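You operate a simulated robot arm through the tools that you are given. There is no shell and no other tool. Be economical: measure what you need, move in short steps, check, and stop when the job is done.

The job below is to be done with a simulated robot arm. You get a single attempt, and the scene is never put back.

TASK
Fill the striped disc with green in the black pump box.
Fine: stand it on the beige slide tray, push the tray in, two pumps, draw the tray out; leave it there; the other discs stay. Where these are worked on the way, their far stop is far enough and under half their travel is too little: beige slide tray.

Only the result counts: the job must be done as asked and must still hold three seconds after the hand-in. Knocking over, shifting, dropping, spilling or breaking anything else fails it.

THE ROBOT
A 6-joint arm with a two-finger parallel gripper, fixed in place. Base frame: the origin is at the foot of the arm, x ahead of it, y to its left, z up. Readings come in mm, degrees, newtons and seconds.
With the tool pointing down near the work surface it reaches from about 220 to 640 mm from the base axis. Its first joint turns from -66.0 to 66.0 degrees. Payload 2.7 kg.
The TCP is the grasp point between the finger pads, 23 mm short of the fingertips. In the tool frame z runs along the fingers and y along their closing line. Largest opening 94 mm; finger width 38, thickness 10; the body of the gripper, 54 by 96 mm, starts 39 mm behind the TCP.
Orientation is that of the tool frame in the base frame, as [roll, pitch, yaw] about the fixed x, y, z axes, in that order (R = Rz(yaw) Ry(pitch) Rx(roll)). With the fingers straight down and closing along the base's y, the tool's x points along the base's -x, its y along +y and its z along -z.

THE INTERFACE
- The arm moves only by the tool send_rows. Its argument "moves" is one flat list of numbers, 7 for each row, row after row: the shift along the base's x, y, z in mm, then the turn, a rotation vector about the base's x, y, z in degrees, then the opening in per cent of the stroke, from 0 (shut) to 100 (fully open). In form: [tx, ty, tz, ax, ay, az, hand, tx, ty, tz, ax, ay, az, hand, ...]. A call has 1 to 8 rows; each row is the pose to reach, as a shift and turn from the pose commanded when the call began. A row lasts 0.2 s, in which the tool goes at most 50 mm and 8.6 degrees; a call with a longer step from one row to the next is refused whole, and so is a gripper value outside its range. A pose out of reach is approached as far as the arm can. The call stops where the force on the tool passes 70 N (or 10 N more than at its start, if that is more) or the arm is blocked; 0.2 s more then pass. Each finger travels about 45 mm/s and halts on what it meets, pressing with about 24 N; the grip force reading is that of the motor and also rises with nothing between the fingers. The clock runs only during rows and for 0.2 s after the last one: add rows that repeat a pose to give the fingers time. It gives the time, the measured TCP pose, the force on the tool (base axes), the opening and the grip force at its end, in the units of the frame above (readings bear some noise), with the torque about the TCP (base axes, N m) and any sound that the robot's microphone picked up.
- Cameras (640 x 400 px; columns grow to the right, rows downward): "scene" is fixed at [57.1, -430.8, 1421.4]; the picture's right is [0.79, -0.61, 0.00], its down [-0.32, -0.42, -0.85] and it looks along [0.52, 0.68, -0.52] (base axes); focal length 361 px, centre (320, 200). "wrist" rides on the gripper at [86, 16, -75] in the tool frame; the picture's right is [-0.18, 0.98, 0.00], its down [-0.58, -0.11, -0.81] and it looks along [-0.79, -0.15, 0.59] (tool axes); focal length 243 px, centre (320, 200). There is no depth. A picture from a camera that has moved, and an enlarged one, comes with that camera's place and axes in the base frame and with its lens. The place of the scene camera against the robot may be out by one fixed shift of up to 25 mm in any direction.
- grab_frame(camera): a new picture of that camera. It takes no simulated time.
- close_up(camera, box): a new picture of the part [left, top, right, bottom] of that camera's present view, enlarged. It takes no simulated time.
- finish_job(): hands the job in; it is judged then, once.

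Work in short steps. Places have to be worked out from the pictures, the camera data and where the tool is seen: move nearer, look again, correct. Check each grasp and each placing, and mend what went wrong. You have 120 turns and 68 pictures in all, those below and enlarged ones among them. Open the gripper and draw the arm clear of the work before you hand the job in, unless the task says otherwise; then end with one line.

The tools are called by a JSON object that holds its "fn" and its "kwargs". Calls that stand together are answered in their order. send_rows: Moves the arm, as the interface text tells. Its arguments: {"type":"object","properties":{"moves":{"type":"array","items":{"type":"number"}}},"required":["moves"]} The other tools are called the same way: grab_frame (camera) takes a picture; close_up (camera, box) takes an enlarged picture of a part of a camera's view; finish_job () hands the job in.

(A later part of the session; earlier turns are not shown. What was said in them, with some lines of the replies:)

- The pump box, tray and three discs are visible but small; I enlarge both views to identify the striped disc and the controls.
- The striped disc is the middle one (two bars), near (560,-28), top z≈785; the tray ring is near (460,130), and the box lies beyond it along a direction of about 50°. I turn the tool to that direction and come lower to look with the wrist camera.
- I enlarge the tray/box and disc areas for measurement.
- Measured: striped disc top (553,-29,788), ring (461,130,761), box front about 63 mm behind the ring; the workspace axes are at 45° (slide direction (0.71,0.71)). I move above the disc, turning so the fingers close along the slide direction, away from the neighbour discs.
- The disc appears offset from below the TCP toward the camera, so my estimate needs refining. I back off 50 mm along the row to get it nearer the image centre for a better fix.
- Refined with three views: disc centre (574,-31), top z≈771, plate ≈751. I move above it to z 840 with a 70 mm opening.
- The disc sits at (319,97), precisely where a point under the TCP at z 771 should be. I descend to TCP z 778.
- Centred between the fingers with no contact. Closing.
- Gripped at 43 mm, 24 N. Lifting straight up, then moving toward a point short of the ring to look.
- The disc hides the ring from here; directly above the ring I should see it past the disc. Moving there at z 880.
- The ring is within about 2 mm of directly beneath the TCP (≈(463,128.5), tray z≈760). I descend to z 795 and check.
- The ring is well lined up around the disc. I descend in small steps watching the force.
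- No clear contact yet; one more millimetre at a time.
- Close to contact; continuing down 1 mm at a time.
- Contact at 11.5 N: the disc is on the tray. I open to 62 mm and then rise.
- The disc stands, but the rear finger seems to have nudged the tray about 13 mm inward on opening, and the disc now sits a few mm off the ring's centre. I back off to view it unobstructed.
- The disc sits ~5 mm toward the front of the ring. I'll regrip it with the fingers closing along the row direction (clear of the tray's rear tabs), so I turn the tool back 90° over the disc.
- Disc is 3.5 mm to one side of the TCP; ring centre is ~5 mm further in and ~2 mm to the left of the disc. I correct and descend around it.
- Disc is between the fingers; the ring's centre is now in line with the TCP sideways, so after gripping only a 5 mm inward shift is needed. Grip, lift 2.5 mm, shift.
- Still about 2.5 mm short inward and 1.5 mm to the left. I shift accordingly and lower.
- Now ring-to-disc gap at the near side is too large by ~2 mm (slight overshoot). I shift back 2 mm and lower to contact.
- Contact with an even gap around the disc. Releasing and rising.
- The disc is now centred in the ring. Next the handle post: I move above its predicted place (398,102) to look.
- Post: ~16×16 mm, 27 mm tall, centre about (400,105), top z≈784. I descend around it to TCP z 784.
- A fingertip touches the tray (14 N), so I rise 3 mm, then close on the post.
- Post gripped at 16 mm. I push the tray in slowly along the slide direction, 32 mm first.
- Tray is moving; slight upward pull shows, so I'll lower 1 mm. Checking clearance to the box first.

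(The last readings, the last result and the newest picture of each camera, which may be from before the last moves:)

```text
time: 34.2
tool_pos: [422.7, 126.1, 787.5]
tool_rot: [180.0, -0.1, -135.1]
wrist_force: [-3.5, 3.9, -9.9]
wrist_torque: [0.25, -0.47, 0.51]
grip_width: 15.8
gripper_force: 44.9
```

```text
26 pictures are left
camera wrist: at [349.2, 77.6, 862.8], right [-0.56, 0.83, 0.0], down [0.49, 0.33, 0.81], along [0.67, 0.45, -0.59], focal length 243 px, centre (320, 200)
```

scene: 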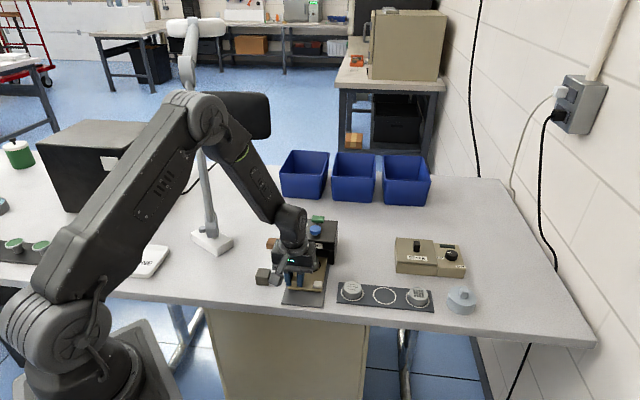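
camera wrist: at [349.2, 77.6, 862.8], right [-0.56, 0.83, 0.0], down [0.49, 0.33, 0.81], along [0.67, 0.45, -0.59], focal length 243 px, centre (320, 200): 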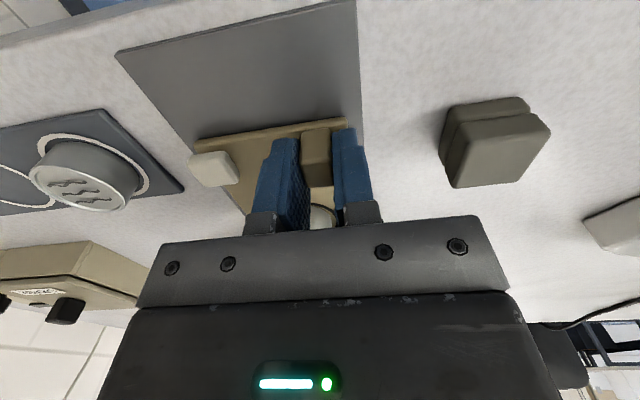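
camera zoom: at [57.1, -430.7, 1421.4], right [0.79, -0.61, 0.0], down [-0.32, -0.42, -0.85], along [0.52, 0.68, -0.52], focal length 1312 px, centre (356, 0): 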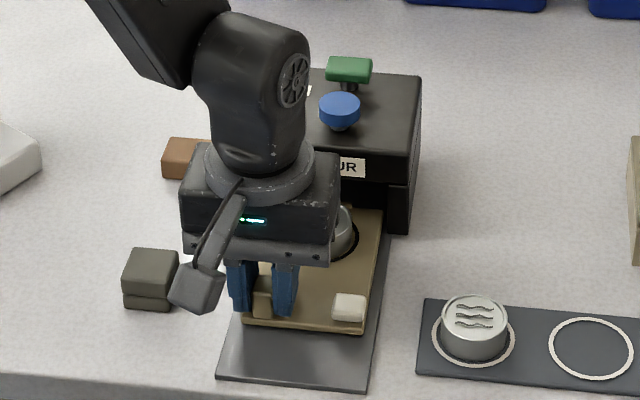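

The blue knob (near slide-coordinate 506, z≈846) could meet the gripper body at the end of travel, so I regrip the post with the tool 12 mm further back.

{"fn": "send_rows", "kwargs": {"moves": [0, 0, 0, 0, 0, 0, 35, 0, 0, 0, 0, 0, 0, 35, -4, -4, 0, 0, 0, 0, 35, -8.5, -8.5, 0, 0, 0, 0, 35, -8.5, -8.5, 0, 0, 0, 0, 12, -8.5, -8.5, 0, 0, 0, 0, 12, -8.5, -8.5, 0, 0, 0, 0, 12]}}

{"fn": "close_up", "kwargs": {"camera": "wrist", "box": [200, 80, 440, 240]}}

```text
time: 35.8
tool_pos: [414.1, 117.5, 787.1]
tool_rot: [180.0, 0.0, -135.0]
wrist_force: [-3.7, 3.2, 3.0]
wrist_torque: [0.3, -0.2, 0.4]
grip_width: 15.9
gripper_force: 44.3
```

```text
2.50 times, centred on (320, 160) of wrist
camera zoom: at [340.7, 69.1, 863.0], right [-0.56, 0.83, 0.0], down [0.49, 0.33, 0.81], along [0.67, 0.45, -0.59], focal length 606 px, centre (320, 300)
```

zoom: 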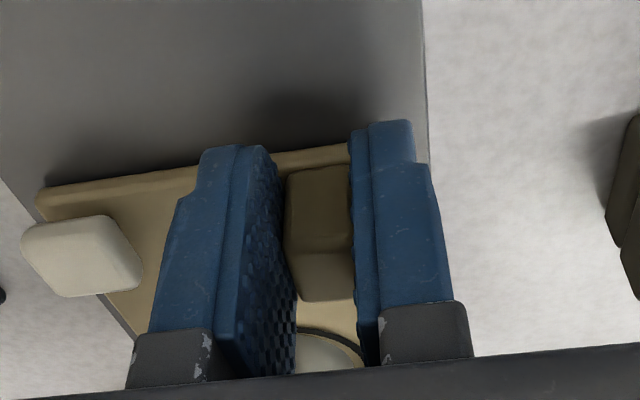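

Regripped with the post toward the far end of the pads. I push further in, 5.6 mm per row at most, watching force.

{"fn": "send_rows", "kwargs": {"moves": [2.5, 2.5, 0, 0, 0, 0, 12, 5, 5, 0, 0, 0, 0, 12, 8, 8, 0, 0, 0, 0, 12, 11, 11, 0, 0, 0, 0, 12, 14, 14, 0, 0, 0, 0, 12, 17, 17, 0, 0, 0, 0, 12, 20, 20, 0, 0, 0, 0, 12, 20, 20, 0, 0, 0, 0, 12]}}

{"fn": "close_up", "kwargs": {"camera": "scene", "box": [250, 200, 370, 310]}}

```text
time: 37.6
tool_pos: [434.4, 138.6, 788.0]
tool_rot: [-180.0, -0.1, -135.2]
wrist_force: [-8.0, 9.0, 1.8]
wrist_torque: [0.61, -0.52, 0.65]
grip_width: 15.9
gripper_force: 44.6
```

```text
3.64 times, centred on (310, 255) of scene
camera zoom: at [56.9, -430.6, 1421.5], right [0.79, -0.61, 0.0], down [-0.32, -0.42, -0.85], along [0.52, 0.68, -0.52], focal length 1312 px, centre (356, 0)
```

zoom: 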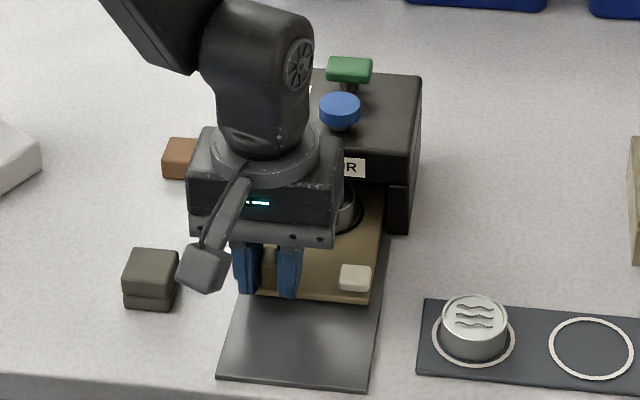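

Moving well; a sideways force suggests easing ~1 mm left. Continuing inward.

{"fn": "send_rows", "kwargs": {"moves": [1, 4, 0, 0, 0, 0, 12, 4, 7, 0, 0, 0, 0, 12, 7, 10, 0, 0, 0, 0, 12, 10, 13, 0, 0, 0, 0, 12, 13, 16, 0, 0, 0, 0, 12, 16, 19, 0, 0, 0, 0, 12, 19, 22, 0, 0, 0, 0, 12, 19, 22, 0, 0, 0, 0, 12]}}

{"fn": "close_up", "kwargs": {"camera": "scene", "box": [250, 200, 370, 310]}}

```text
time: 39.4
tool_pos: [451.8, 155.4, 787.5]
tool_rot: [180.0, -0.5, -135.4]
wrist_force: [-13.7, -39.9, 18.7]
wrist_torque: [-0.78, -0.23, 0.72]
grip_width: 16.1
gripper_force: 44.6
```

```text
3.64 times, centred on (310, 255) of scene
camera zoom: at [56.5, -431.7, 1421.1], right [0.79, -0.61, 0.0], down [-0.32, -0.42, -0.85], along [0.52, 0.68, -0.52], focal length 1312 px, centre (356, 0)
```

zoom: 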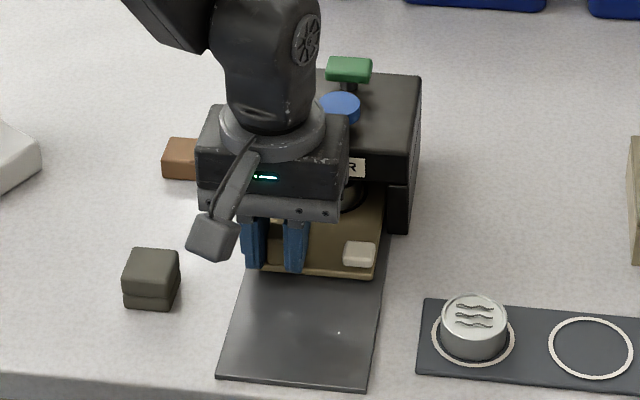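

Resistance of about 42 N at fingertip height after ~100 mm of travel: probably the far stop. I relax the push, release the post and back off to verify.

{"fn": "send_rows", "kwargs": {"moves": [-2.5, -2.5, 0, 0, 0, 0, 12, -2.5, -2.5, 0, 0, 0, 0, 35, -2.5, -2.5, 0, 0, 0, 0, 35, -2.5, -2.5, 30, 0, 0, 0, 35, -20, -20, 60, 0, 0, 0, 35, -50, -50, 70, 0, 0, 0, 35, -80, -80, 70, 0, 0, 0, 35, -80, -80, 70, 0, 0, 0, 35]}}

{"fn": "close_up", "kwargs": {"camera": "wrist", "box": [220, 50, 460, 220]}}

{"fn": "close_up", "kwargs": {"camera": "scene", "box": [260, 200, 360, 300]}}

```text
time: 41.2
tool_pos: [372.4, 81.1, 856.7]
tool_rot: [-180.0, 0.0, -135.2]
wrist_force: [-0.2, 0.3, -0.9]
wrist_torque: [-0.02, -0.04, -0.03]
grip_width: 33.2
gripper_force: 0.1
```

```text
2.35 times, centred on (340, 135) of wrist
camera zoom: at [299.0, 30.5, 932.8], right [-0.56, 0.83, 0.0], down [0.49, 0.33, 0.81], along [0.67, 0.45, -0.59], focal length 571 px, centre (273, 353)
```

zoom: 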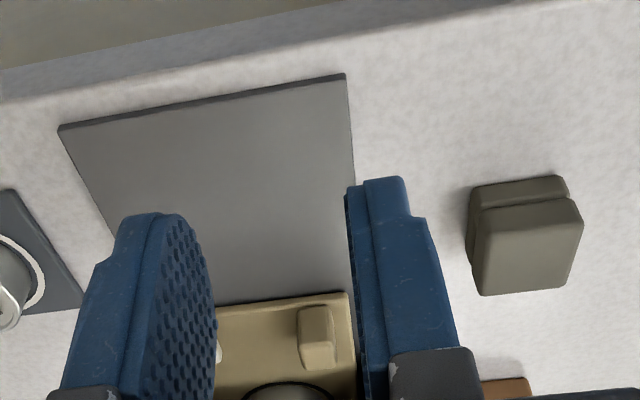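

```text
4.00 times, centred on (310, 250) of scene
camera zoom: at [57.1, -430.8, 1421.4], right [0.79, -0.61, 0.0], down [-0.32, -0.42, -0.85], along [0.52, 0.68, -0.52], focal length 1443 px, centre (360, 0)
```

zoom: 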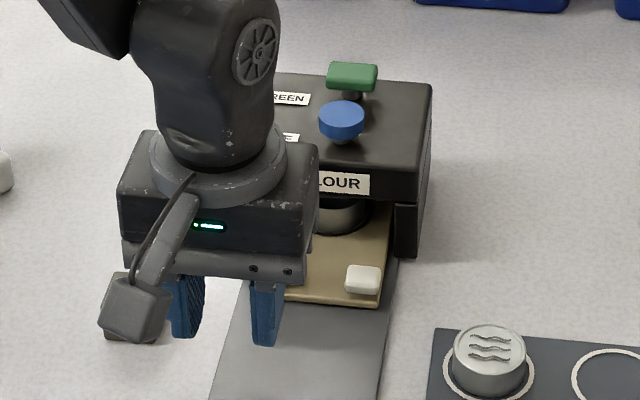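

The disc appears under the lintel. I swing the arm aside for a clear view of the opening.

{"fn": "send_rows", "kwargs": {"moves": [-20, 0, 30, 0, 0, 0, 35, -40, 0, 60, 0, 0, 0, 35, -60, 0, 60, 0, 0, 0, 35, -80, -20, 60, 0, 0, 0, 35, -80, -20, 60, 0, 0, 0, 35]}}

{"fn": "close_up", "kwargs": {"camera": "scene", "box": [270, 205, 360, 305]}}

{"fn": "close_up", "kwargs": {"camera": "wrist", "box": [200, 60, 440, 230]}}

```text
time: 42.4
tool_pos: [291.7, 60.8, 918.4]
tool_rot: [-180.0, -0.1, -135.1]
wrist_force: [0.3, 0.5, -0.2]
wrist_torque: [-0.01, 0.02, -0.01]
grip_width: 32.8
gripper_force: 0.1
```

```text
4.00 times, centred on (315, 255) of scene
camera zoom: at [57.1, -430.8, 1421.4], right [0.79, -0.61, 0.0], down [-0.32, -0.42, -0.85], along [0.52, 0.68, -0.52], focal length 1443 px, centre (340, -20)
```

zoom: 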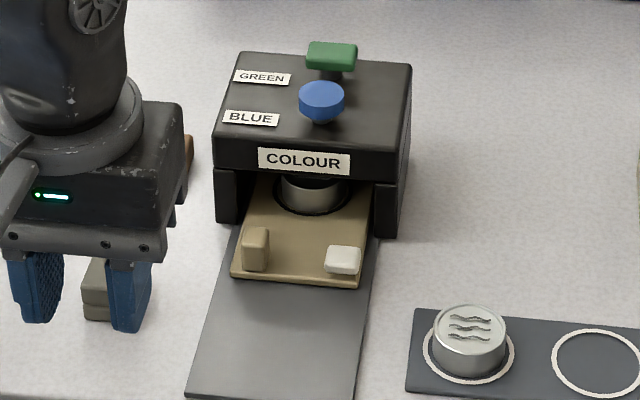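

```text
2.35 times, centred on (320, 145) of wrist
camera zoom: at [219.4, 10.7, 993.2], right [-0.56, 0.83, 0.0], down [0.49, 0.33, 0.81], along [0.67, 0.45, -0.59], focal length 571 px, centre (320, 329)
```

zoom: 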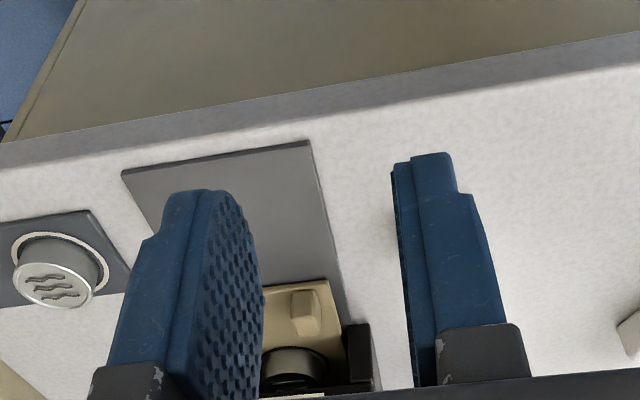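

The disc is fully under the lintel, still concentric on its ring. The green knob should be near (566,221), top z≈846. I move above it with fingers closed.

{"fn": "send_rows", "kwargs": {"moves": [20, 12, 31, 0, 0, 0, 0, 60, 35, 36, 0, 0, 0, 0, 100, 58, 36, 0, 0, 0, 0, 140, 81, 36, 0, 0, 0, 0, 180, 104, 36, 0, 0, 0, 0, 220, 127, 36, 0, 0, 0, 0, 255, 148, 36, 0, 0, 0, 0, 273, 159, 36, 0, 0, 0, 0]}}

{"fn": "grab_frame", "kwargs": {"camera": "wrist"}}

```text
time: 44.2
tool_pos: [565.6, 220.0, 953.6]
tool_rot: [180.0, 0.0, -135.1]
wrist_force: [-0.2, 0.1, -0.1]
wrist_torque: [-0.04, -0.03, 0.01]
grip_width: 0.0
gripper_force: 23.8
```

```text
18 pictures are left
camera wrist: at [492.5, 170.6, 1029.2], right [-0.56, 0.83, 0.0], down [0.49, 0.33, 0.81], along [0.67, 0.45, -0.59], focal length 243 px, centre (320, 200)
```

wrist: 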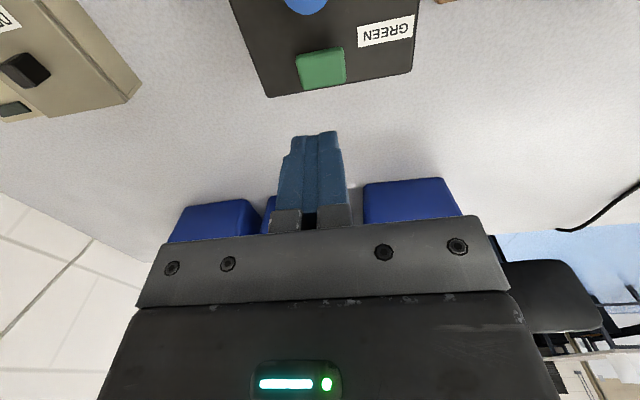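

The green knob is directly under the TCP. I descend to 15 mm above it, then in small steps.

{"fn": "send_rows", "kwargs": {"moves": [0.5, 1.5, -30, 0, 0, 0, 0, 0.5, 1.5, -55, 0, 0, 0, 0, 0.5, 1.5, -70, 0, 0, 0, 0, 0.5, 1.5, -70, 0, 0, 0, 0]}}

{"fn": "grab_frame", "kwargs": {"camera": "wrist"}}

{"fn": "close_up", "kwargs": {"camera": "scene", "box": [270, 190, 370, 270]}}

```text
time: 45.2
tool_pos: [566.1, 220.5, 883.4]
tool_rot: [180.0, 0.1, -135.1]
wrist_force: [-0.2, -0.1, 0.0]
wrist_torque: [0.01, -0.01, -0.02]
grip_width: 0.0
gripper_force: 23.5
```

```text
17 pictures are left
camera wrist: at [493.4, 171.2, 959.1], right [-0.56, 0.83, 0.0], down [0.49, 0.33, 0.81], along [0.67, 0.45, -0.59], focal length 243 px, centre (320, 200)
```

wrist: 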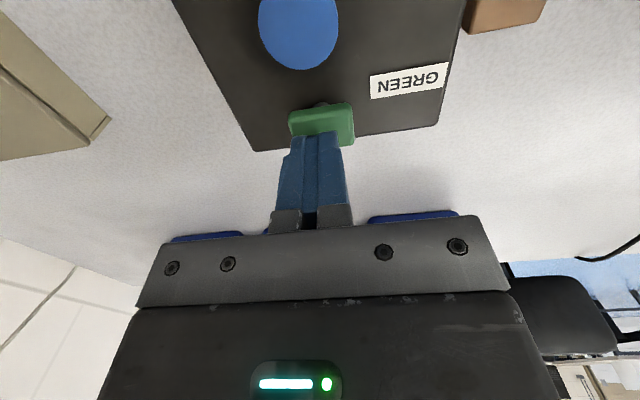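

```text
5.00 times, centred on (320, 230) of scene
camera zoom: at [57.1, -430.8, 1421.4], right [0.79, -0.61, 0.0], down [-0.32, -0.42, -0.85], along [0.52, 0.68, -0.52], focal length 1804 px, centre (320, 50)
```

zoom: 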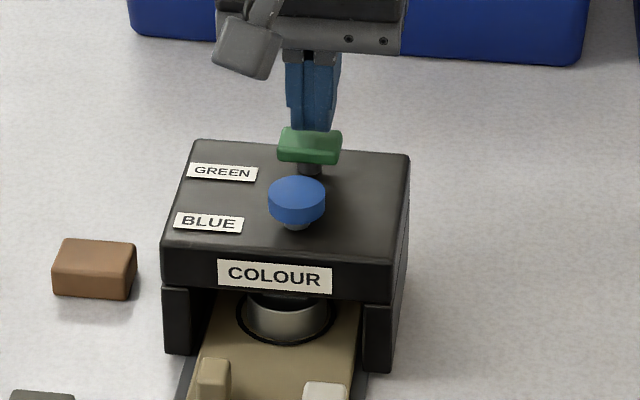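

Aligned over the green knob, clear of the blue one. First press, gradually.

{"fn": "send_rows", "kwargs": {"moves": [0, 0, -7, 0, 0, 0, 0, 0, 0, -11, 0, 0, 0, 0, 0, 0, -14, 0, 0, 0, 0, 0, 0, -16, 0, 0, 0, 0, 0, 0, -18, 0, 0, 0, 0, 0, 0, -20, 0, 0, 0, 0, 0, 0, -20, 0, 0, 0, 0]}}

```text
time: 46.8
tool_pos: [566.8, 221.1, 865.8]
tool_rot: [-179.9, 0.3, -135.1]
wrist_force: [-8.5, -3.8, 21.3]
wrist_torque: [-0.23, 0.27, -0.05]
grip_width: 0.2
gripper_force: 24.0
```

Contact, 21 N and yielding like a spring; pressing further.

{"fn": "send_rows", "kwargs": {"moves": [0, 0, -2, 0, 0, 0, 0, 0, 0, -4, 0, 0, 0, 0, 0, 0, -6, 0, 0, 0, 0, 0, 0, -8, 0, 0, 0, 0, 0, 0, -8, 0, 0, 0, 0]}}

{"fn": "close_up", "kwargs": {"camera": "scene", "box": [270, 190, 370, 270]}}

```text
time: 48.0
tool_pos: [567.9, 221.1, 863.2]
tool_rot: [-179.8, 0.4, -135.1]
wrist_force: [-18.2, -9.6, 48.3]
wrist_torque: [-0.51, 0.73, -0.07]
grip_width: 0.3
gripper_force: 24.0
```

```text
5.00 times, centred on (320, 230) of scene
camera zoom: at [55.8, -431.3, 1421.3], right [0.79, -0.61, 0.0], down [-0.32, -0.42, -0.85], along [0.52, 0.68, -0.52], focal length 1804 px, centre (320, 50)
```

zoom: 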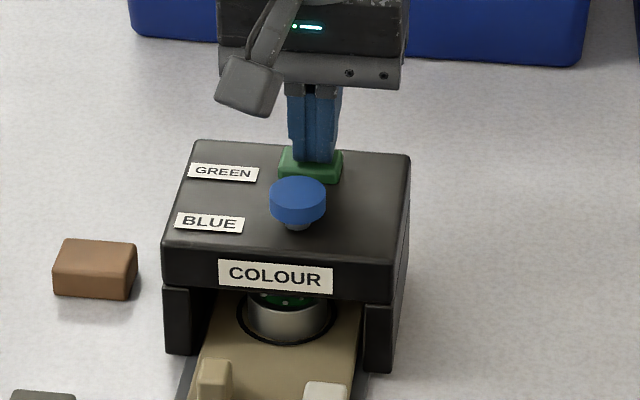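

Green shows in the disc and the knob is fully down: pump one. I rise to let it return fully and check.

{"fn": "send_rows", "kwargs": {"moves": [0, 0, 8, 0, 0, 0, 0, 0, 0, 16, 0, 0, 0, 0, 0, 0, 28, 0, 0, 0, 0, 0, 0, 28, 0, 0, 0, 0, 0, 0, 28, 0, 0, 0, 0]}}

{"fn": "close_up", "kwargs": {"camera": "scene", "box": [270, 190, 370, 270]}}

```text
time: 49.2
tool_pos: [567.5, 220.7, 883.1]
tool_rot: [180.0, -0.1, -135.1]
wrist_force: [-0.4, 0.2, 0.0]
wrist_torque: [0.02, -0.02, 0.01]
grip_width: 0.1
gripper_force: 24.1
```

```text
5.00 times, centred on (320, 230) of scene
camera zoom: at [57.1, -430.8, 1421.4], right [0.79, -0.61, 0.0], down [-0.32, -0.42, -0.85], along [0.52, 0.68, -0.52], focal length 1804 px, centre (320, 50)
```

zoom: 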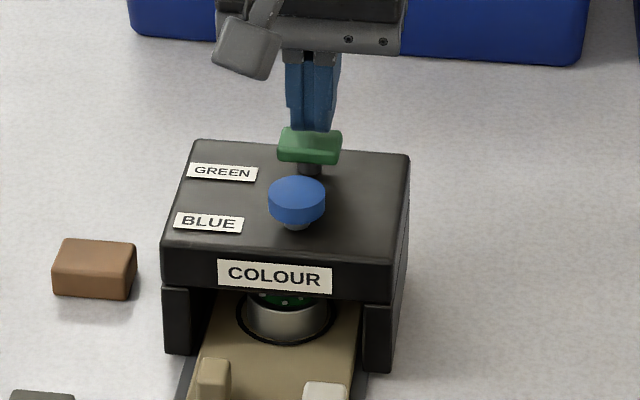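

The knob is back up. Second pump to the same depth, then release.

{"fn": "send_rows", "kwargs": {"moves": [0, 0, -9, 0, 0, 0, 0, 0, 0, -14, 0, 0, 0, 0, 0, 0, -18, 0, 0, 0, 0, 0, 0, -22, 0, 0, 0, 0, 0, 0, -25, 0, 0, 0, 0, 0, 0, -28, 0, 0, 0, 0, 0, 0, -28, 0, 0, 0, 0]}}

{"fn": "close_up", "kwargs": {"camera": "scene", "box": [270, 190, 370, 270]}}

{"fn": "send_rows", "kwargs": {"moves": [0, 0, 10, 0, 0, 0, 0, 0, 0, 28, 0, 0, 0, 0, 0, 0, 60, 0, 0, 0, 0, 0, 0, 90, 0, 0, 0, 0, 0, 0, 90, 0, 0, 0, 0]}}

{"fn": "close_up", "kwargs": {"camera": "scene", "box": [270, 190, 370, 270]}}

```text
time: 50.8
tool_pos: [567.4, 220.7, 863.0]
tool_rot: [-179.9, 0.4, -135.1]
wrist_force: [-20.3, -7.0, 48.0]
wrist_torque: [-0.4, 0.74, -0.03]
grip_width: 0.1
gripper_force: 23.9
```

```text
5.00 times, centred on (320, 230) of scene
camera zoom: at [55.7, -431.3, 1421.3], right [0.79, -0.61, 0.0], down [-0.32, -0.42, -0.85], along [0.52, 0.68, -0.52], focal length 1804 px, centre (320, 50)
```

zoom: 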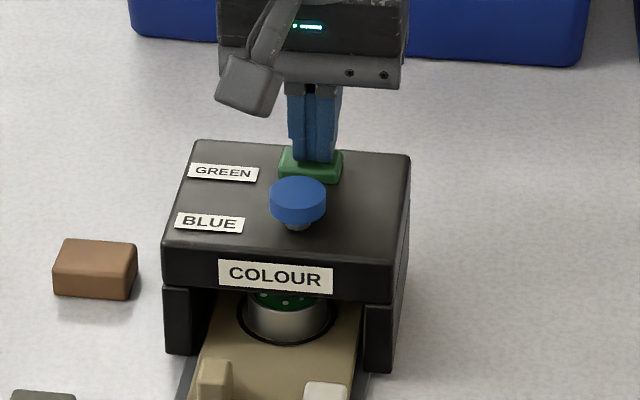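

```text
time: 52.0
tool_pos: [566.0, 221.4, 946.9]
tool_rot: [180.0, -0.1, -135.1]
wrist_force: [0.1, 0.1, 0.0]
wrist_torque: [0.01, -0.01, 0.02]
grip_width: 0.1
gripper_force: 24.2
```

```text
5.00 times, centred on (320, 230) of scene
camera zoom: at [57.1, -430.8, 1421.4], right [0.79, -0.61, 0.0], down [-0.32, -0.42, -0.85], along [0.52, 0.68, -0.52], focal length 1804 px, centre (320, 50)
```

zoom: 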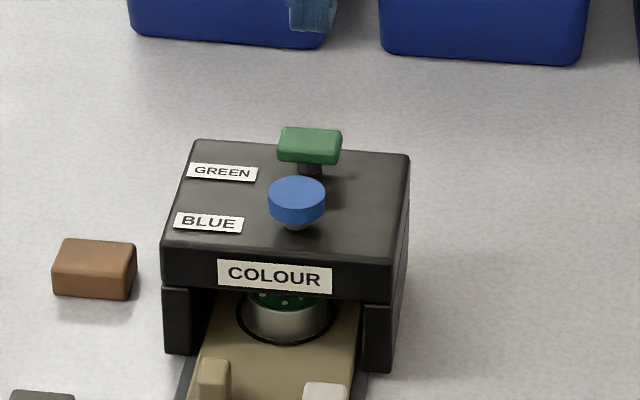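

Two full green pumps; the level rose and the knob returned. Now back above the post, opening the fingers.

{"fn": "send_rows", "kwargs": {"moves": [-30, -17, 0, 0, 0, 0, 10, -65, -37, 0, 0, 0, 0, 38, -100, -57, 0, 0, 0, 0, 38, -115, -66, 0, 0, 0, 0, 38, -115, -66, -40, 0, 0, 0, 38, -115, -66, -80, 0, 0, 0, 38, -115, -66, -110, 0, 0, 0, 38, -115, -66, -110, 0, 0, 0, 38]}}

{"fn": "grab_frame", "kwargs": {"camera": "wrist"}}

```text
time: 53.8
tool_pos: [452.2, 155.1, 835.7]
tool_rot: [180.0, 0.1, -135.2]
wrist_force: [0.1, 0.6, 1.3]
wrist_torque: [-0.02, -0.01, -0.02]
grip_width: 35.8
gripper_force: 0.0
```

```text
11 pictures are left
camera wrist: at [379.8, 105.5, 911.2], right [-0.56, 0.83, 0.0], down [0.49, 0.33, 0.81], along [0.67, 0.45, -0.59], focal length 243 px, centre (320, 200)
```

wrist: 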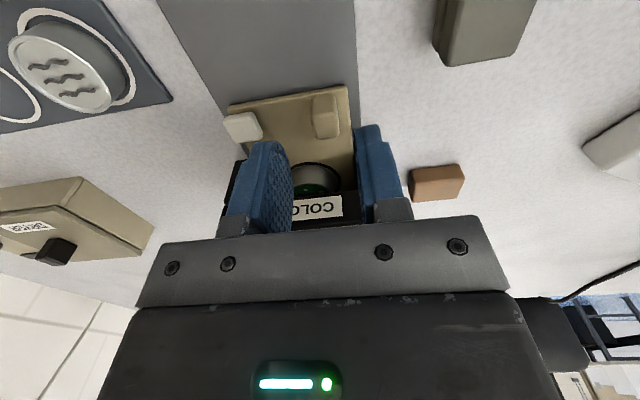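

Post is slightly ahead and 2–3 mm left. Adjusting, descending to z 787 and closing.

{"fn": "send_rows", "kwargs": {"moves": [-5.3, -1.7, -20, 0, 0, 0, 38, -5.3, -1.7, -40, 0, 0, 0, 38, -5.3, -1.7, -48, 0, 0, 0, 38, -5.3, -1.7, -48, 0, 0, 0, 12, -5.3, -1.7, -48, 0, 0, 0, 12, -5.3, -1.7, -48, 0, 0, 0, 12, -5.3, -1.7, -48, 0, 0, 0, 12]}}

{"fn": "close_up", "kwargs": {"camera": "wrist", "box": [200, 80, 440, 240]}}

```text
time: 55.4
tool_pos: [447.3, 154.1, 787.2]
tool_rot: [180.0, 0.1, -135.0]
wrist_force: [9.3, -9.8, -9.2]
wrist_torque: [0.45, -0.58, 0.27]
grip_width: 15.7
gripper_force: 46.1
```

```text
2.50 times, centred on (320, 160) of wrist
camera zoom: at [374.4, 103.1, 862.8], right [-0.56, 0.83, 0.0], down [0.49, 0.33, 0.81], along [0.67, 0.45, -0.59], focal length 606 px, centre (320, 300)
```

zoom: 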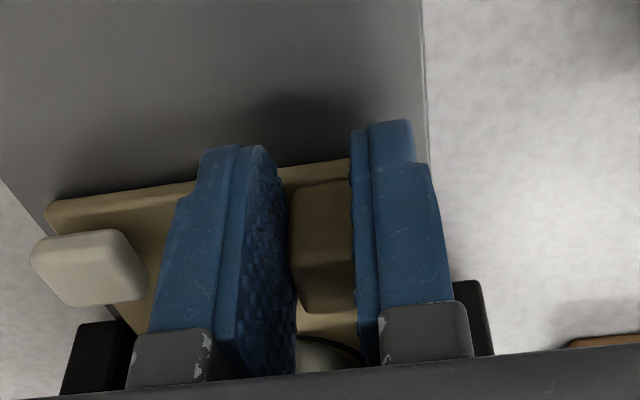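

Post gripped. Drawing the tray out gently, easing the sideways force by 0.8 mm.

{"fn": "send_rows", "kwargs": {"moves": [0, -1.5, 0, 0, 0, 0, 12, -1.5, -3, 0, 0, 0, 0, 12, -4, -5.5, 0, 0, 0, 0, 12, -7, -8.5, 0, 0, 0, 0, 12, -10, -11.5, 0, 0, 0, 0, 12, -13, -14.5, 0, 0, 0, 0, 12, -16, -17.5, 0, 0, 0, 0, 12, -18, -19.5, 0, 0, 0, 0, 12]}}

{"fn": "send_rows", "kwargs": {"moves": [-2, -2, 0, 0, 0, 0, 12, -5, -5, 0, 0, 0, 0, 12, -8, -8, 0, 0, 0, 0, 12, -11, -11, 0, 0, 0, 0, 12, -14, -14, 0, 0, 0, 0, 12, -17, -17, 0, 0, 0, 0, 12, -20, -20, 0, 0, 0, 0, 12, -22, -22, 0, 0, 0, 0, 12]}}

{"fn": "close_up", "kwargs": {"camera": "scene", "box": [250, 210, 370, 310]}}

```text
time: 57.2
tool_pos: [428.2, 132.4, 787.5]
tool_rot: [-180.0, 0.0, -135.2]
wrist_force: [6.6, -6.5, -7.3]
wrist_torque: [-0.15, -0.16, 0.35]
grip_width: 15.9
gripper_force: 44.8
```

```text
time: 59.0
tool_pos: [406.6, 110.5, 786.4]
tool_rot: [-180.0, 0.1, -135.1]
wrist_force: [7.6, -6.3, 1.4]
wrist_torque: [-0.46, 0.31, 0.36]
grip_width: 16.1
gripper_force: 45.1
```

```text
4.00 times, centred on (310, 260) of scene
camera zoom: at [57.2, -430.9, 1421.3], right [0.79, -0.61, 0.0], down [-0.32, -0.42, -0.85], along [0.52, 0.68, -0.52], focal length 1443 px, centre (360, -40)
```

zoom: 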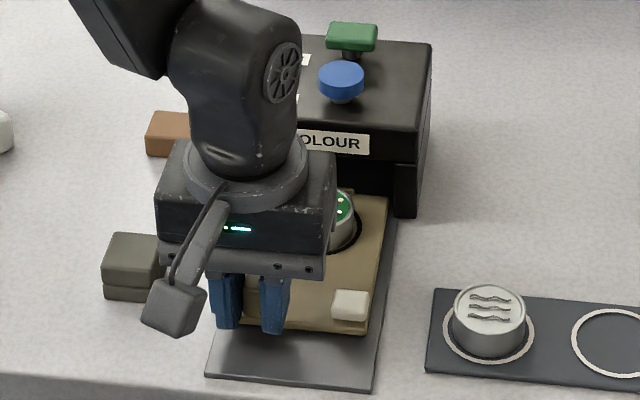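

About 60 mm drawn; continuing toward the outer stop.

{"fn": "send_rows", "kwargs": {"moves": [-3, -3, 0, 0, 0, 0, 12, -6, -6, 0, 0, 0, 0, 12, -9, -9, 0, 0, 0, 0, 12, -12, -12, 0, 0, 0, 0, 12, -15, -15, 0, 0, 0, 0, 12, -18, -18, 0, 0, 0, 0, 12, -21, -21, 0, 0, 0, 0, 12, -24, -24, 0, 0, 0, 0, 12]}}

{"fn": "send_rows", "kwargs": {"moves": [-2, -2, 0, 0, 0, 0, 12, -4, -4, 0, 0, 0, 0, 12, -5, -5, 0, 0, 0, 0, 12]}}

```text
time: 60.8
tool_pos: [381.7, 86.9, 787.0]
tool_rot: [179.9, -0.1, -135.1]
wrist_force: [9.6, -8.7, -5.4]
wrist_torque: [0.54, -0.92, 0.3]
grip_width: 15.7
gripper_force: 45.4
```

```text
time: 61.6
tool_pos: [379.7, 85.6, 787.0]
tool_rot: [-179.8, 0.5, -135.1]
wrist_force: [23.3, 21.9, -26.2]
wrist_torque: [0.24, 0.46, 0.07]
grip_width: 16.0
gripper_force: 45.1
```

Outer stop reached. Relaxing, releasing the post and rising clear.

{"fn": "send_rows", "kwargs": {"moves": [2, 2, 0, 0, 0, 0, 12, 2, 2, 0, 0, 0, 0, 40, 2, 2, 0, 0, 0, 0, 40, 2, 2, 30, 0, 0, 0, 40, 2, 2, 70, 0, 0, 0, 40, -30, 0, 110, 0, 0, 0, 60, -70, 0, 130, 0, 0, 0, 60, -70, 0, 130, 0, 0, 0, 60]}}

{"fn": "close_up", "kwargs": {"camera": "scene", "box": [260, 205, 370, 310]}}

{"fn": "grab_frame", "kwargs": {"camera": "scene"}}

```text
refused: row 6 steps farther than a row can; nothing moved
```

```text
3.81 times, centred on (315, 258) of scene
camera zoom: at [58.0, -430.2, 1421.5], right [0.79, -0.61, 0.0], down [-0.32, -0.42, -0.85], along [0.52, 0.68, -0.53], focal length 1375 px, centre (339, -19)
```

zoom: 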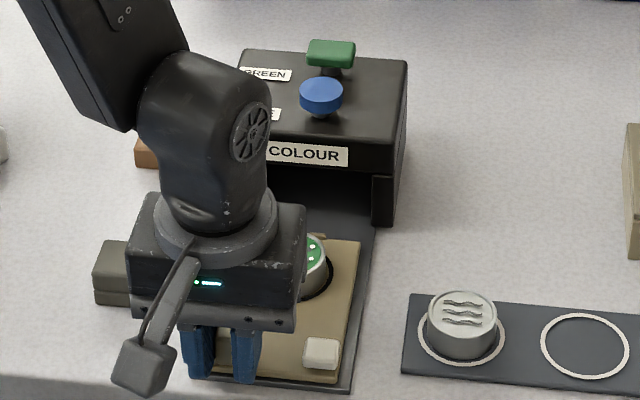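

```text
7 pictures are left
```

scene: 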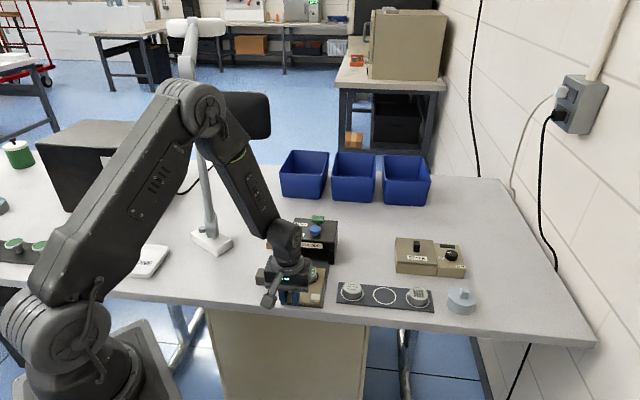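

One step was too long and the call was refused; the tray is out as seen. Same release with shorter steps.

{"fn": "send_rows", "kwargs": {"moves": [2, 2, 0, 0, 0, 0, 12, 2, 2, 0, 0, 0, 0, 40, 2, 2, 0, 0, 0, 0, 40, 2, 2, 30, 0, 0, 0, 40, 2, 2, 70, 0, 0, 0, 40, -20, 0, 100, 0, 0, 0, 60, -50, 0, 125, 0, 0, 0, 60, -80, 0, 130, 0, 0, 0, 60]}}

{"fn": "close_up", "kwargs": {"camera": "scene", "box": [250, 205, 370, 310]}}

{"fn": "grab_frame", "kwargs": {"camera": "wrist"}}

```text
time: 63.4
tool_pos: [297.4, 82.2, 917.1]
tool_rot: [-180.0, 0.0, -135.1]
wrist_force: [-0.4, 0.0, -0.7]
wrist_torque: [0.0, -0.01, 0.01]
grip_width: 56.4
gripper_force: 0.1
```

```text
3.81 times, centred on (310, 258) of scene
camera zoom: at [57.1, -430.8, 1421.4], right [0.79, -0.61, 0.0], down [-0.32, -0.42, -0.85], along [0.52, 0.68, -0.52], focal length 1375 px, centre (358, -19)
```

zoom: 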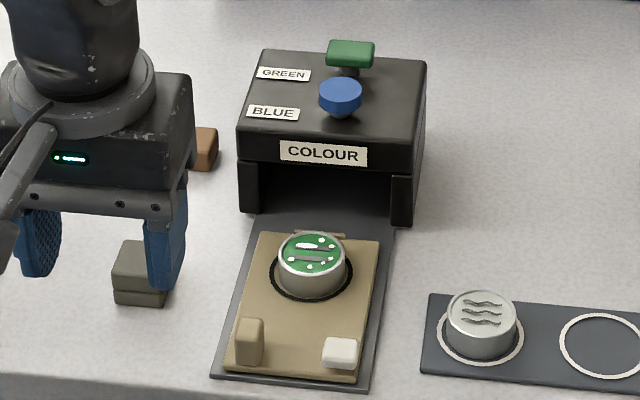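

```text
5 pictures are left
camera wrist: at [224.0, 33.2, 993.1], right [-0.56, 0.83, 0.0], down [0.49, 0.33, 0.81], along [0.67, 0.45, -0.59], focal length 243 px, centre (320, 200)
```

wrist: 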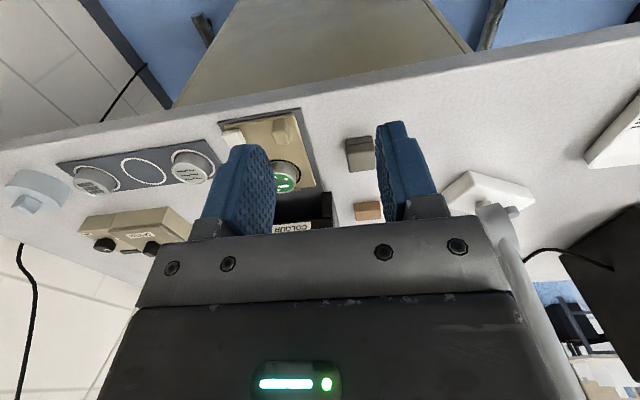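

The disc stands green-filled on the drawn-out tray, the other discs are untouched, and both knobs are up. I lift the arm clear with the gripper open and hand in.

{"fn": "send_rows", "kwargs": {"moves": [0, 0, 40, 0, 0, 0, 80, 0, 0, 80, 0, 0, 0, 100, 0, 0, 110, 0, 0, 0, 100, 0, 0, 110, 0, 0, 0, 100]}}

{"fn": "finish_job", "kwargs": {}}

```text
time: 64.4
tool_pos: [297.1, 81.2, 1029.4]
tool_rot: [-180.0, 0.0, -135.1]
wrist_force: [-0.3, 0.0, 1.1]
wrist_torque: [0.0, 0.0, 0.01]
grip_width: 94.0
gripper_force: 0.1
```

```text
The job is handed in.
```

The striped disc got two full green pumps and stands on the beige tray, drawn out to its outer stop; the other discs were not touched, and the job is handed in with the arm clear.
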